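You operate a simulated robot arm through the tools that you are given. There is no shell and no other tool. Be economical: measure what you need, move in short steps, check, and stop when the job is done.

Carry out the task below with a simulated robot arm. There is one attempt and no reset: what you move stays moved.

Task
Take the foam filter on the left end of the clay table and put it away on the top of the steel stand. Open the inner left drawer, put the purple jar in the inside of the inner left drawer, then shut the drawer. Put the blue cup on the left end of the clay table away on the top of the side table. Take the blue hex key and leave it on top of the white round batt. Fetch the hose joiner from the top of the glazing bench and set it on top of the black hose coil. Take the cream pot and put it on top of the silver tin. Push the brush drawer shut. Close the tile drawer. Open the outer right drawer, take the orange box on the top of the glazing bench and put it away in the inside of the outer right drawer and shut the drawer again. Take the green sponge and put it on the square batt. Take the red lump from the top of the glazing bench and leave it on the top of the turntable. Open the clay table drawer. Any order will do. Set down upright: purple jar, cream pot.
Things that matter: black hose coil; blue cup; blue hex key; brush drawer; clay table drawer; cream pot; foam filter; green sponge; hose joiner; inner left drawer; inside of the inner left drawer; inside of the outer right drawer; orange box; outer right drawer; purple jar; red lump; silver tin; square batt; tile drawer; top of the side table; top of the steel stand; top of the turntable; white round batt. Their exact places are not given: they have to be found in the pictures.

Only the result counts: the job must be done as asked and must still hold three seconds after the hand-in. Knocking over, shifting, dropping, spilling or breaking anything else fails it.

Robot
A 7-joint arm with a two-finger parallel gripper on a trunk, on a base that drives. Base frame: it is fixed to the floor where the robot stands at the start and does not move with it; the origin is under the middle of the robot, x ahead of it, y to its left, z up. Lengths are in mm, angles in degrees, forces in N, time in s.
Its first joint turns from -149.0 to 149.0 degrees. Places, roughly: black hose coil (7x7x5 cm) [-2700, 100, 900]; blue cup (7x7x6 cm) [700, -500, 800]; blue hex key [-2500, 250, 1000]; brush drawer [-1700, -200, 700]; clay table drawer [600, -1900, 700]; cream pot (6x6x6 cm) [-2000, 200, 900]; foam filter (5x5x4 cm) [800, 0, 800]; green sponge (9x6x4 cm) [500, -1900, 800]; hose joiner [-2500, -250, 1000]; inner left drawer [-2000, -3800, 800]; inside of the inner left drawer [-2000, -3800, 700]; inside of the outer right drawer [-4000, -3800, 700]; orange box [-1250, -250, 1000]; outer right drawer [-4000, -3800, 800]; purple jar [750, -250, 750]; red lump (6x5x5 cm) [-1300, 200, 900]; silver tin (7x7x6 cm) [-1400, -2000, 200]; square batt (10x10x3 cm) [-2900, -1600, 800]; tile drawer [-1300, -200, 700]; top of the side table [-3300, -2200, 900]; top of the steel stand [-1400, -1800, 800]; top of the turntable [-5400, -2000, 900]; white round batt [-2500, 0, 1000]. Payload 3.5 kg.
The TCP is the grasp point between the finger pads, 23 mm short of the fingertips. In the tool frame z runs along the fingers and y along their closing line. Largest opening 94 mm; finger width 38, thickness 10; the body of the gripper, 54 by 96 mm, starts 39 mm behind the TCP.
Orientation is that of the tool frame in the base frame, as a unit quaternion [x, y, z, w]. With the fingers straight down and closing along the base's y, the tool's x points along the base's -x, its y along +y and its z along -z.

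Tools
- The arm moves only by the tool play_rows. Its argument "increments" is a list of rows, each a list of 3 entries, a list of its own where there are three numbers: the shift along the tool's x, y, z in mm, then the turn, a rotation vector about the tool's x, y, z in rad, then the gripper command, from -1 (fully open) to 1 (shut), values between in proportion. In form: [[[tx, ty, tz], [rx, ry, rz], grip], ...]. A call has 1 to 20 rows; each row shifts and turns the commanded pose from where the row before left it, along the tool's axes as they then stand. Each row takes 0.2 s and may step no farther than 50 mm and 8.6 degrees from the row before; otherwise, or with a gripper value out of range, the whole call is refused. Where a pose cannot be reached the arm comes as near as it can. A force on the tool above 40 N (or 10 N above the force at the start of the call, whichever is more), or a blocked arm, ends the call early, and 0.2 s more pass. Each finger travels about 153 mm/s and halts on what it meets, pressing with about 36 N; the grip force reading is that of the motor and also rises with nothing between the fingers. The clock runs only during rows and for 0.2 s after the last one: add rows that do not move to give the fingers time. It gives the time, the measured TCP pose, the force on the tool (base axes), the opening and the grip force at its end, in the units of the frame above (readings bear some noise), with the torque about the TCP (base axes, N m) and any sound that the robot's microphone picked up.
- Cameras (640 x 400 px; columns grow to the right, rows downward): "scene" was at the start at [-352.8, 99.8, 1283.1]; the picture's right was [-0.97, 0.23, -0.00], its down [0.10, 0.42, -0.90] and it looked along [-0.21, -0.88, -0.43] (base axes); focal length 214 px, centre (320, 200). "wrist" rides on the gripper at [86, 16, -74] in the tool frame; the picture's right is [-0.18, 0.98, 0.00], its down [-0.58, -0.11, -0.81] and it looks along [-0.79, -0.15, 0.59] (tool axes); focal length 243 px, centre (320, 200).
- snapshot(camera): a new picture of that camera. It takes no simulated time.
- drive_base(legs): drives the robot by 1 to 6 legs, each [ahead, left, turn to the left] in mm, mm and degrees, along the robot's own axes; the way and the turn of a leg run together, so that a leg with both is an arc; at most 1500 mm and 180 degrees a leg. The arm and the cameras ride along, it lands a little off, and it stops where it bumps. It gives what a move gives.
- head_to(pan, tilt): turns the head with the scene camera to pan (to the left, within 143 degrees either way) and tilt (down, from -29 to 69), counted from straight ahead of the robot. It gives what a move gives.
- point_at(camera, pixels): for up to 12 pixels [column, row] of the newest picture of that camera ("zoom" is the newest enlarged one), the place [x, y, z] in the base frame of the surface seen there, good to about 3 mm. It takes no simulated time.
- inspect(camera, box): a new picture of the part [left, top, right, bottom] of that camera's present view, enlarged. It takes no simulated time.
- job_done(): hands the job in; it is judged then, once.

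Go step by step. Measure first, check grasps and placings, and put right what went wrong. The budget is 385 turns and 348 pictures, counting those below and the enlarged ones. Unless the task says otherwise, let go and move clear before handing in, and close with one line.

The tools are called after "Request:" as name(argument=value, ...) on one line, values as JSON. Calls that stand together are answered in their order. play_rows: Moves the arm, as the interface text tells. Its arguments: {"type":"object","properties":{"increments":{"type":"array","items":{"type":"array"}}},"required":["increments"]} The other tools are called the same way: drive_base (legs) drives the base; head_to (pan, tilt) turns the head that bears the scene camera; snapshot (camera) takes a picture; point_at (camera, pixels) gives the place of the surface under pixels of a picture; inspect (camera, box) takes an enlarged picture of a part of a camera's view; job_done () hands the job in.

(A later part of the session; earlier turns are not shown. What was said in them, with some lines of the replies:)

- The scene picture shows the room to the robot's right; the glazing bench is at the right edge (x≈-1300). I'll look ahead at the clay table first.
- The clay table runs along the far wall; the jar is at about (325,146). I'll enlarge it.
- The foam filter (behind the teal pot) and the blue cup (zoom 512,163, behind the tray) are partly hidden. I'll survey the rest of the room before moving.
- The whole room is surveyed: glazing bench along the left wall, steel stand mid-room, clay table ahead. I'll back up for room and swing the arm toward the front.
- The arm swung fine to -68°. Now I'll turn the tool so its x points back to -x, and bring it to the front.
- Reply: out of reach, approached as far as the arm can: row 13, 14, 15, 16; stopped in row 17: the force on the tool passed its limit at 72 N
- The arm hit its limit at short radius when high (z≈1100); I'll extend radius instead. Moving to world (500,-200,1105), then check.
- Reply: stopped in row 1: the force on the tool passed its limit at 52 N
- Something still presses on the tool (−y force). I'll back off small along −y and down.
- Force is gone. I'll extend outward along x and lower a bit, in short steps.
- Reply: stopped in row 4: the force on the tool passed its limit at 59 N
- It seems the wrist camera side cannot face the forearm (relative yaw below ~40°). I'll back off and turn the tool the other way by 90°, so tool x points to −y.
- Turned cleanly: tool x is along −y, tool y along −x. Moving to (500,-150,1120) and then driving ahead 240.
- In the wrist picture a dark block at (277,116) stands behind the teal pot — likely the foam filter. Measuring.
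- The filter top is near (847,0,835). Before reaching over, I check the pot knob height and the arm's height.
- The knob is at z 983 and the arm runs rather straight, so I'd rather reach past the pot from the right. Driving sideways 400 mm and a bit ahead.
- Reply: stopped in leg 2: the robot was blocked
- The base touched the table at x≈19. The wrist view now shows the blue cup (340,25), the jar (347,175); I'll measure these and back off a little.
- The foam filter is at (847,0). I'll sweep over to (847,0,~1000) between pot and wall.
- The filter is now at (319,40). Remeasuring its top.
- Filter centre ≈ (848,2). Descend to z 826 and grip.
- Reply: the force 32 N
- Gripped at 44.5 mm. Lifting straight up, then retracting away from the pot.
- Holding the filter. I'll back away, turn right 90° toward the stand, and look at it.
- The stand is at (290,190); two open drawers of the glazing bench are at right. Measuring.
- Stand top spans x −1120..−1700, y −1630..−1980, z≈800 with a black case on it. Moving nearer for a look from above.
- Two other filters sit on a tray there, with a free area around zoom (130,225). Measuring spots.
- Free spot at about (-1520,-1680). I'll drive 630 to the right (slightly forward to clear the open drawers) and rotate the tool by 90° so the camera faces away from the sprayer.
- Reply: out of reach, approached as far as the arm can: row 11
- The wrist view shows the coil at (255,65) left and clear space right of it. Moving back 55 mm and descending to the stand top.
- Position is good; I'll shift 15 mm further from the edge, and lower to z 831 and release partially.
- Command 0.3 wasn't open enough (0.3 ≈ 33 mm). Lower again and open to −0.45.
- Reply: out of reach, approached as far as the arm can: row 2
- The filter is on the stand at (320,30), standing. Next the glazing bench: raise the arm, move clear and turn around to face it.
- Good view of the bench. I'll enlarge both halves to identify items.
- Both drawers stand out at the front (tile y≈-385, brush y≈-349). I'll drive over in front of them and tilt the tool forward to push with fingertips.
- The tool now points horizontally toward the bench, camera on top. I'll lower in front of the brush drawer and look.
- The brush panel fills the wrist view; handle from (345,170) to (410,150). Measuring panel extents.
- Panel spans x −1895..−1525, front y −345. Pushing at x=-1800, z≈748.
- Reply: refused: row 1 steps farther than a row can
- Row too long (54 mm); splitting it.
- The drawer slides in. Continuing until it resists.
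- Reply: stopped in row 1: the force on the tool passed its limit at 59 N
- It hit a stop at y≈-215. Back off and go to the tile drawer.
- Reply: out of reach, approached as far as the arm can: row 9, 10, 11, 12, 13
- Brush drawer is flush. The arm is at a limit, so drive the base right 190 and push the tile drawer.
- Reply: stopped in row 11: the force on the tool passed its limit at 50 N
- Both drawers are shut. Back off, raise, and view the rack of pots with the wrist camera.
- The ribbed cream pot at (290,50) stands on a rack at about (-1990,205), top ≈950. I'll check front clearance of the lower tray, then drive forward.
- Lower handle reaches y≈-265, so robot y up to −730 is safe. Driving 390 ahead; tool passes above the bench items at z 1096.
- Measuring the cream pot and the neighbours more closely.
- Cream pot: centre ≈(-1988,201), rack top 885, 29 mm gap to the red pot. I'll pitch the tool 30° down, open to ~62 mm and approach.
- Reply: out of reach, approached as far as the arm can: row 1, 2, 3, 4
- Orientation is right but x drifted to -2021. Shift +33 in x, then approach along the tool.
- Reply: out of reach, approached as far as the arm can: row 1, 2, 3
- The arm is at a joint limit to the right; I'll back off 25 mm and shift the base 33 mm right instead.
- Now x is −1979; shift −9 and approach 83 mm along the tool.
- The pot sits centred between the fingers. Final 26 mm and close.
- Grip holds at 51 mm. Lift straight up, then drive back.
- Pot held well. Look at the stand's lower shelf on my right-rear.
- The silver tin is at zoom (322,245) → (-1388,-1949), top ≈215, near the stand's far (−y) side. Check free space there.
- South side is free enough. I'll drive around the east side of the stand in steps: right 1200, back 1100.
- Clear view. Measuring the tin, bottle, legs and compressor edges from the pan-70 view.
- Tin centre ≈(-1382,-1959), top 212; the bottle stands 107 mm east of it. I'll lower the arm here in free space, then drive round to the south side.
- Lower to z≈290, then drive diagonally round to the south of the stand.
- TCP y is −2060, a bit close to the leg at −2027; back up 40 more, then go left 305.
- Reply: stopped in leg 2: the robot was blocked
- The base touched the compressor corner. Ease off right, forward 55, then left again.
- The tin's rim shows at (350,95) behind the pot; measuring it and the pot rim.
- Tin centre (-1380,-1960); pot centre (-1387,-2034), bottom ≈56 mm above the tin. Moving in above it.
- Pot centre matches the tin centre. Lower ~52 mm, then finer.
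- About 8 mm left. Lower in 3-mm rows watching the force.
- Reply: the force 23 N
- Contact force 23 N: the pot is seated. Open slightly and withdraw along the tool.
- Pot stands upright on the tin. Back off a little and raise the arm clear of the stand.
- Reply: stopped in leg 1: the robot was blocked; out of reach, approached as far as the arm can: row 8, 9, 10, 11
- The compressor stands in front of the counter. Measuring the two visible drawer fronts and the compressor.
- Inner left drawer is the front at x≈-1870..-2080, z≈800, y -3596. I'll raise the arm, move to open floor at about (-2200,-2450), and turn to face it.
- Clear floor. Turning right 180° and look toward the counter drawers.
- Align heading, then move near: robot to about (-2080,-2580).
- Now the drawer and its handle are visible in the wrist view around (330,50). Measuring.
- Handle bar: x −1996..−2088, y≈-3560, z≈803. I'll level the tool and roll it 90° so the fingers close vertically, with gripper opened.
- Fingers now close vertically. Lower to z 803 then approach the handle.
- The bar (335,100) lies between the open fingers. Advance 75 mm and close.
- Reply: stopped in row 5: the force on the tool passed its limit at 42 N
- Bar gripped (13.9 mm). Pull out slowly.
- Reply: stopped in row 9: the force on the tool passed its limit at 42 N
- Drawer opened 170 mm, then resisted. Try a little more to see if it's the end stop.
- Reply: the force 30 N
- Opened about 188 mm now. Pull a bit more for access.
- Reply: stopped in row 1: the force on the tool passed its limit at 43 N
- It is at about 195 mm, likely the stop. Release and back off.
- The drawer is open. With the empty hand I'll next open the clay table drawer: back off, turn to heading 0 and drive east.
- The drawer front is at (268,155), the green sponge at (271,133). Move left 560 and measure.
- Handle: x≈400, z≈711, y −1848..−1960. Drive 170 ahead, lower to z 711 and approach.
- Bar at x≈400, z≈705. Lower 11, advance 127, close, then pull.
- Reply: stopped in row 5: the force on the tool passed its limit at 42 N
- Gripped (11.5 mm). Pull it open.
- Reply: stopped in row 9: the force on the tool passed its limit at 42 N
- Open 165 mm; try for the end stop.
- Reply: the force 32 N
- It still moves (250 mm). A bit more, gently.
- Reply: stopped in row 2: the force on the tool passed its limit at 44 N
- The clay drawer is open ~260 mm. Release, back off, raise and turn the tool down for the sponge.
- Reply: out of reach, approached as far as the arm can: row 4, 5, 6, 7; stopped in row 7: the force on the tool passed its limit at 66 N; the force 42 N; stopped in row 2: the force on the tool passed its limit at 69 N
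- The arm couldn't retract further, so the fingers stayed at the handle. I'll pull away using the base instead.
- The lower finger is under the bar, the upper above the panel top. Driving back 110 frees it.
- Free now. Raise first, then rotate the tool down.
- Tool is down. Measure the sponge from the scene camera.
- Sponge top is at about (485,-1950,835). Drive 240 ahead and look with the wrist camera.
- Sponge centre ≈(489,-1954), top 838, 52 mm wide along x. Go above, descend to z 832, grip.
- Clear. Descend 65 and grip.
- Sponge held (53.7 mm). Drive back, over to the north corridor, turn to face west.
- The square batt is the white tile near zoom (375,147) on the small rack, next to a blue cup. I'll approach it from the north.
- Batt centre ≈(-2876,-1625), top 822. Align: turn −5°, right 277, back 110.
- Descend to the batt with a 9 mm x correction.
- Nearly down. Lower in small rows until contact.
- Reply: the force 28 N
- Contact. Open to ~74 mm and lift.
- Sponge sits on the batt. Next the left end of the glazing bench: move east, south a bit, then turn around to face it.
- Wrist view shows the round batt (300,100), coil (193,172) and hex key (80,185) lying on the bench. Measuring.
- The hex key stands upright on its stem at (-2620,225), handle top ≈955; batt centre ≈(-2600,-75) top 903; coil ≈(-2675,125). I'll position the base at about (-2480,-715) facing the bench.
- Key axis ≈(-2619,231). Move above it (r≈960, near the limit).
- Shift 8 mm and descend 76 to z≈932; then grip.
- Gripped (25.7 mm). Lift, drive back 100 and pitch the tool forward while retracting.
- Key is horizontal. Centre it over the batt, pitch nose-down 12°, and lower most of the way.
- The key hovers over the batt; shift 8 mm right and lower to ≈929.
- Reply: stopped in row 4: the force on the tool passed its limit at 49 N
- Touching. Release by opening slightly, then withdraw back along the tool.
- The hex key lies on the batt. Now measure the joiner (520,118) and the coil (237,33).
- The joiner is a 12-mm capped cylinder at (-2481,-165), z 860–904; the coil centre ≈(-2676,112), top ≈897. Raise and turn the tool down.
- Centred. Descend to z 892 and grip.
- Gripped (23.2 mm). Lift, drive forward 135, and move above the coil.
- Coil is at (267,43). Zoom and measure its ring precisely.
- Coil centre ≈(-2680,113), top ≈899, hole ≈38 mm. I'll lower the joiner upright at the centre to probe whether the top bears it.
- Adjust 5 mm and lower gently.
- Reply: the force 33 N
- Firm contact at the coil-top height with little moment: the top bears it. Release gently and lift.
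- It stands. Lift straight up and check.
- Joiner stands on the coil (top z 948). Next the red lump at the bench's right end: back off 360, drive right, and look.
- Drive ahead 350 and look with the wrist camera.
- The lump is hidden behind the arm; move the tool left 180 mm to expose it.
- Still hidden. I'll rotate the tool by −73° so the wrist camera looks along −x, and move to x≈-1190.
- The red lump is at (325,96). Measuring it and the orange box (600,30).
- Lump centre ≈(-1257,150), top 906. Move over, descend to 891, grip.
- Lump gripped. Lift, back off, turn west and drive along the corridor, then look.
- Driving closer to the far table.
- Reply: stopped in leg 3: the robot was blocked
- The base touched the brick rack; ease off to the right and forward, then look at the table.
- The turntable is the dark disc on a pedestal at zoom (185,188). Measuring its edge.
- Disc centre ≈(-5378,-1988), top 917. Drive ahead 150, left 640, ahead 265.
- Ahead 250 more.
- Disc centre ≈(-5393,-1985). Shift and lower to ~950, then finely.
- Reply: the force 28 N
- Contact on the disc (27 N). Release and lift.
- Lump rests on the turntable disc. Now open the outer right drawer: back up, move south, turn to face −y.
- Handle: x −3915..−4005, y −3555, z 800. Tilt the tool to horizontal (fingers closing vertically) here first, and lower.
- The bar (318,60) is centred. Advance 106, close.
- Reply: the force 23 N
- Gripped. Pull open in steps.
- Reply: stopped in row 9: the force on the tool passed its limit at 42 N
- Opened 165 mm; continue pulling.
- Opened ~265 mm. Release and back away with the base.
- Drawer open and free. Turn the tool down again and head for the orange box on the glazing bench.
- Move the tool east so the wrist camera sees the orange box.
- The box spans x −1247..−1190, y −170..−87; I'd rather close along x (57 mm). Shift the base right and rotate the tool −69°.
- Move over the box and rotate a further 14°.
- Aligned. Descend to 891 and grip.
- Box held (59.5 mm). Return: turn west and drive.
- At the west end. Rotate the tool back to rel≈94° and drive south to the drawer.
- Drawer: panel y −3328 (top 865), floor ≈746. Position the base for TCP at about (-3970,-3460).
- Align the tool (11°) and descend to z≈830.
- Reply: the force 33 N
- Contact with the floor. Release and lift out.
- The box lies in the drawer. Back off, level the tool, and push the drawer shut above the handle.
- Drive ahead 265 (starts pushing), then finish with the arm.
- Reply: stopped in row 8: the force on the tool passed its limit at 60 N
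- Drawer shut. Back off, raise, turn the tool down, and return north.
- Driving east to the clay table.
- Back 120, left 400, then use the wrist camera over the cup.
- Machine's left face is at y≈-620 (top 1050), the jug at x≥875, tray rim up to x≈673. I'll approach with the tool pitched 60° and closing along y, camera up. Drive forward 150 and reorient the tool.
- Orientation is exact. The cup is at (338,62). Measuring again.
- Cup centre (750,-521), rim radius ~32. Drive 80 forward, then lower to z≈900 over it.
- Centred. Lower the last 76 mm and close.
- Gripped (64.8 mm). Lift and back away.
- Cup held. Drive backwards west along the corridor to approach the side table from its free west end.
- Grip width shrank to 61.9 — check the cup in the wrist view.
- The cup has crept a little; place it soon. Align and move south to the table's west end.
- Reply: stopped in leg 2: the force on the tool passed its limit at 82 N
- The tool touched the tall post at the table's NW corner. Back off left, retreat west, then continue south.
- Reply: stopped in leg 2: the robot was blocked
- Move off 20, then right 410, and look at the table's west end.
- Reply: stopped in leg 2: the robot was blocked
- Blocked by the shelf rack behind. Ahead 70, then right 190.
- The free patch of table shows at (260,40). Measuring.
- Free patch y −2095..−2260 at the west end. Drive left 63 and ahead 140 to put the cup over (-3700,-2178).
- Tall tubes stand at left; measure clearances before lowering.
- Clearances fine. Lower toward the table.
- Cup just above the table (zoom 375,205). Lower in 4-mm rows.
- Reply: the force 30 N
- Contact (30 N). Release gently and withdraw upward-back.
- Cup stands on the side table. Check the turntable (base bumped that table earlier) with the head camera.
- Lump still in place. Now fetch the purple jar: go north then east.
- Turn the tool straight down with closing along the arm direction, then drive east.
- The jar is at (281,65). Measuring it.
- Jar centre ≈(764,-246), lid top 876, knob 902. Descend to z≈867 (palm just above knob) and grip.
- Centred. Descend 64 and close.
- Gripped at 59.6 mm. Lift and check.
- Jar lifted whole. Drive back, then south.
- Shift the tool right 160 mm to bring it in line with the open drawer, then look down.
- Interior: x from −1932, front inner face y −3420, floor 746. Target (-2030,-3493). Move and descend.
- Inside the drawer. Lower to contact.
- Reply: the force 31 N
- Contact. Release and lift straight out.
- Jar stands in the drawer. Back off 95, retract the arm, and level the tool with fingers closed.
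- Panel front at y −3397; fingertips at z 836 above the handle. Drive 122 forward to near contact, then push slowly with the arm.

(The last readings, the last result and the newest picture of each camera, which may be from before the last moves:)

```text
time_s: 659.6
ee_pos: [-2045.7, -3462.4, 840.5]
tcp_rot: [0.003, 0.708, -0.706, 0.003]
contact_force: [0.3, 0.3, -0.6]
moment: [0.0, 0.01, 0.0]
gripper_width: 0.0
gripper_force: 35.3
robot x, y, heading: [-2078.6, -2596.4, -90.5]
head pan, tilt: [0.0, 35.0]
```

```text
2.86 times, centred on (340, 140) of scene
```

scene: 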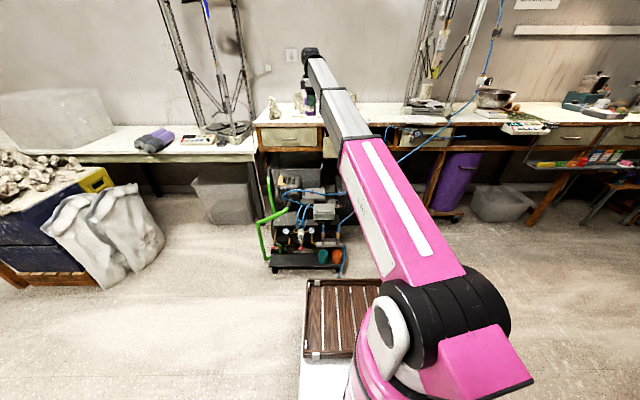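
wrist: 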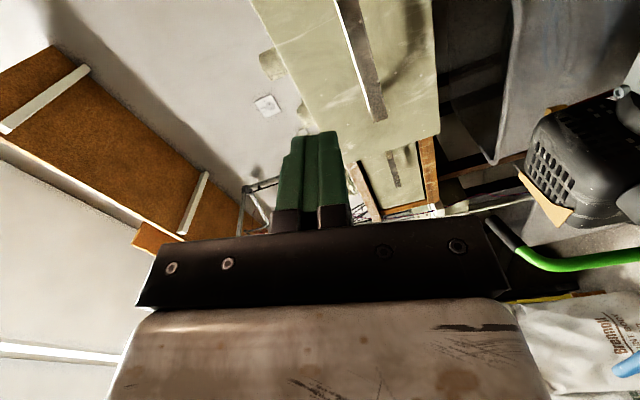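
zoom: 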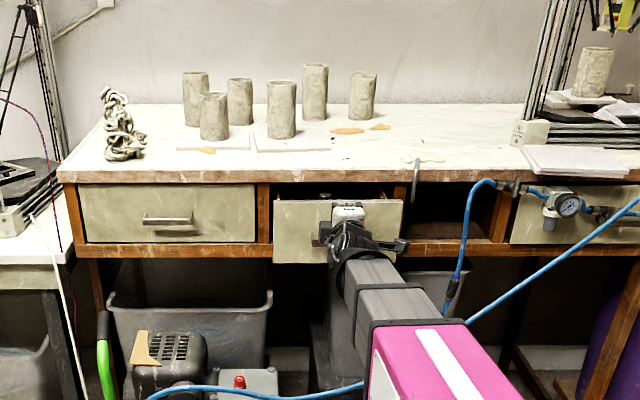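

Sliding in; the jar knob passes under the edge. Continue slowly watching force.

Request:
play_rows(increments=[[[0, 0, 10], [0, 0, 0], 1], [[0, 0, 10], [0, 0, 0], 1], [[0, 0, 10], [0, 0, 0], 1], [[0, 0, 10], [0, 0, 0], 1], [[0, 0, 10], [0, 0, 0], 1], [[0, 0, 10], [0, 0, 0], 1], [[0, 0, 10], [0, 0, 0], 1], [[0, 0, 10], [0, 0, 0], 1], [[0, 0, 10], [0, 0, 0], 1], [[0, 0, 10], [0, 0, 0], 1], [[0, 0, 8], [0, 0, 0], 1], [[0, 0, 6], [0, 0, 0], 1]])

Request:
inspect(camera="scene", box=[240, 70, 440, 210])

```text
time_s: 662.3
ee_pos: [-2043.5, -3571.4, 840.6]
tcp_rot: [0.002, 0.709, -0.706, 0.003]
contact_force: [-1.2, 2.7, 0.8]
moment: [-0.08, 0.01, -0.04]
gripper_width: 0.0
gripper_force: 35.9
robot x, y, heading: [-2078.4, -2594.1, -90.5]
head pan, tilt: [0.0, 35.0]
stopped in row 12: the force on the tool passed its limit at 42 N (the readings are from after the stop); the commanded pose is now the measured one
```

```text
2.86 times, centred on (340, 140) of scene
```

zoom: 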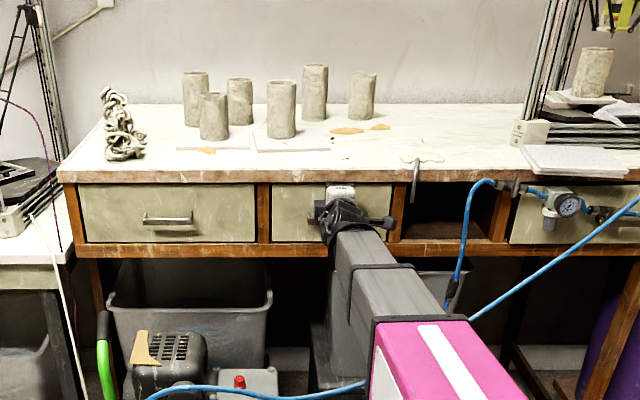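

Drawer shut flush (TCP y −3571 with stop). Back off and take a last look at the stand.

Request:
drive_base(legs=[[-110, 0, 0]])

Request:
head_to(pan=130, tilt=40)

Request:
snapshot(camera="scene")

Request:
head_to(pan=0, tilt=35)

Request:
snapshot(camera="scene")

```text
time_s: 663.5
ee_pos: [-2043.8, -3461.5, 839.2]
tcp_rot: [0.003, 0.71, -0.704, 0.002]
contact_force: [-0.4, 0.6, -0.7]
moment: [0.01, 0.01, 0.01]
gripper_width: 0.0
gripper_force: 36.4
robot x, y, heading: [-2078.4, -2484.4, -90.5]
head pan, tilt: [0.0, 35.0]
```

```text
time_s: 665.6
ee_pos: [-2043.7, -3460.7, 839.9]
tcp_rot: [0.002, 0.71, -0.704, 0.002]
contact_force: [0.1, -0.7, 0.3]
moment: [0.0, 0.0, -0.01]
gripper_width: 0.0
gripper_force: 35.5
robot x, y, heading: [-2071.7, -2481.9, -90.4]
head pan, tilt: [130.0, 40.0]
```

```text
121 pictures are left
```

scene: 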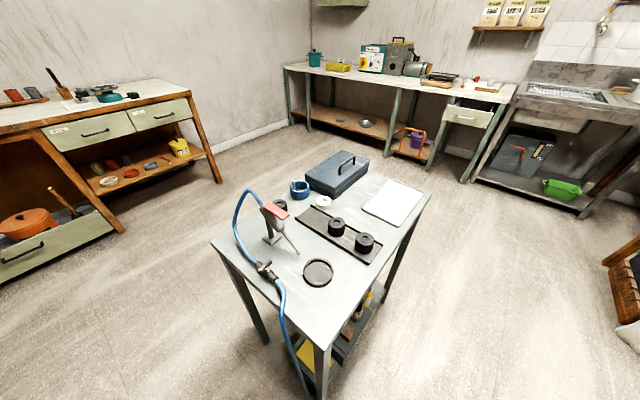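

```text
time_s: 667.7
ee_pos: [-2044.2, -3461.5, 839.9]
tcp_rot: [0.003, 0.709, -0.705, 0.002]
contact_force: [-0.1, -1.0, -0.2]
moment: [-0.02, -0.03, -0.02]
gripper_width: 0.3
gripper_force: 36.1
robot x, y, heading: [-2077.1, -2481.0, -90.2]
head pan, tilt: [0.0, 35.0]
```

```text
120 pictures are left
```

scene: 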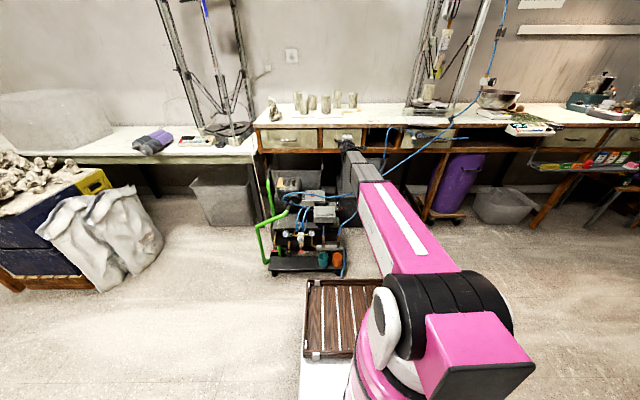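

In the pan-130 picture the clay drawer at (468,115) needs a closer check — is it still open?

Request:
head_to(pan=130, tilt=40)

Request:
inspect(camera="scene", box=[420, 70, 540, 160])

Request:
inspect(camera="scene", box=[200, 130, 440, 390])

```text
time_s: 669.8
ee_pos: [-2044.0, -3460.8, 840.2]
tcp_rot: [0.002, 0.71, -0.704, 0.002]
contact_force: [-0.6, 0.0, 0.2]
moment: [0.02, -0.02, -0.01]
gripper_width: 0.1
gripper_force: 35.9
robot x, y, heading: [-2076.9, -2480.3, -90.5]
head pan, tilt: [130.0, 40.0]
```

```text
4.44 times, centred on (480, 115) of scene
```

zoom: 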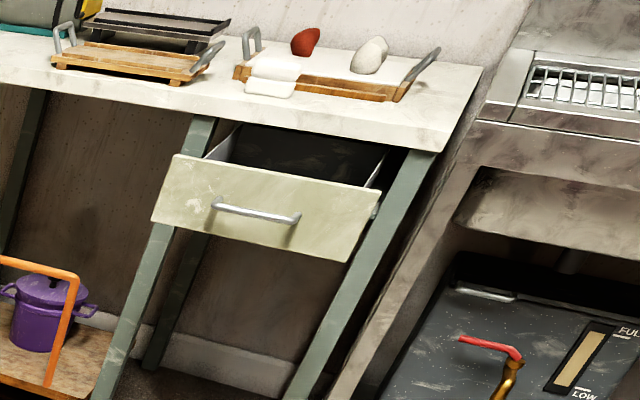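

```text
1.54 times, centred on (320, 260) of scene
```

zoom: 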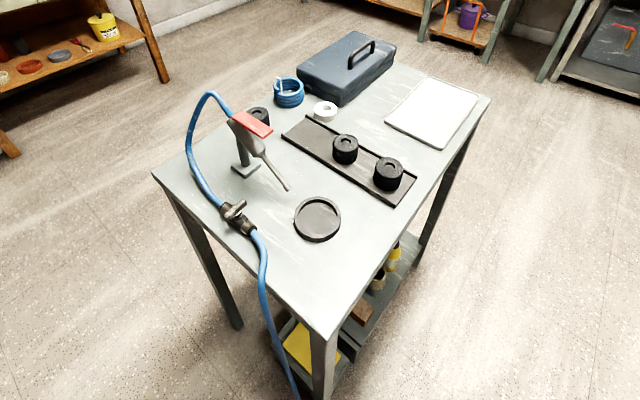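

The clay drawer is open (zoom 270,200), the filter stands on the stand (zoom 258,118), and the cream pot is on the tin (zoom 378,278). The gripper is clear of everything, so I'm handing in.

Request:
job_done()

```text
The job is handed in.
```

All twelve jobs are done and handed in; the purple jar and the cream pot were both set down upright. While driving, the base lightly touched the clay table, the compressor, the brick rack, the turntable table and a shelf rack, and the tool touched the post by the side table. The lump was still on the turntable afterwards and I saw nothing knocked over, but I did not recheck every touched piece.
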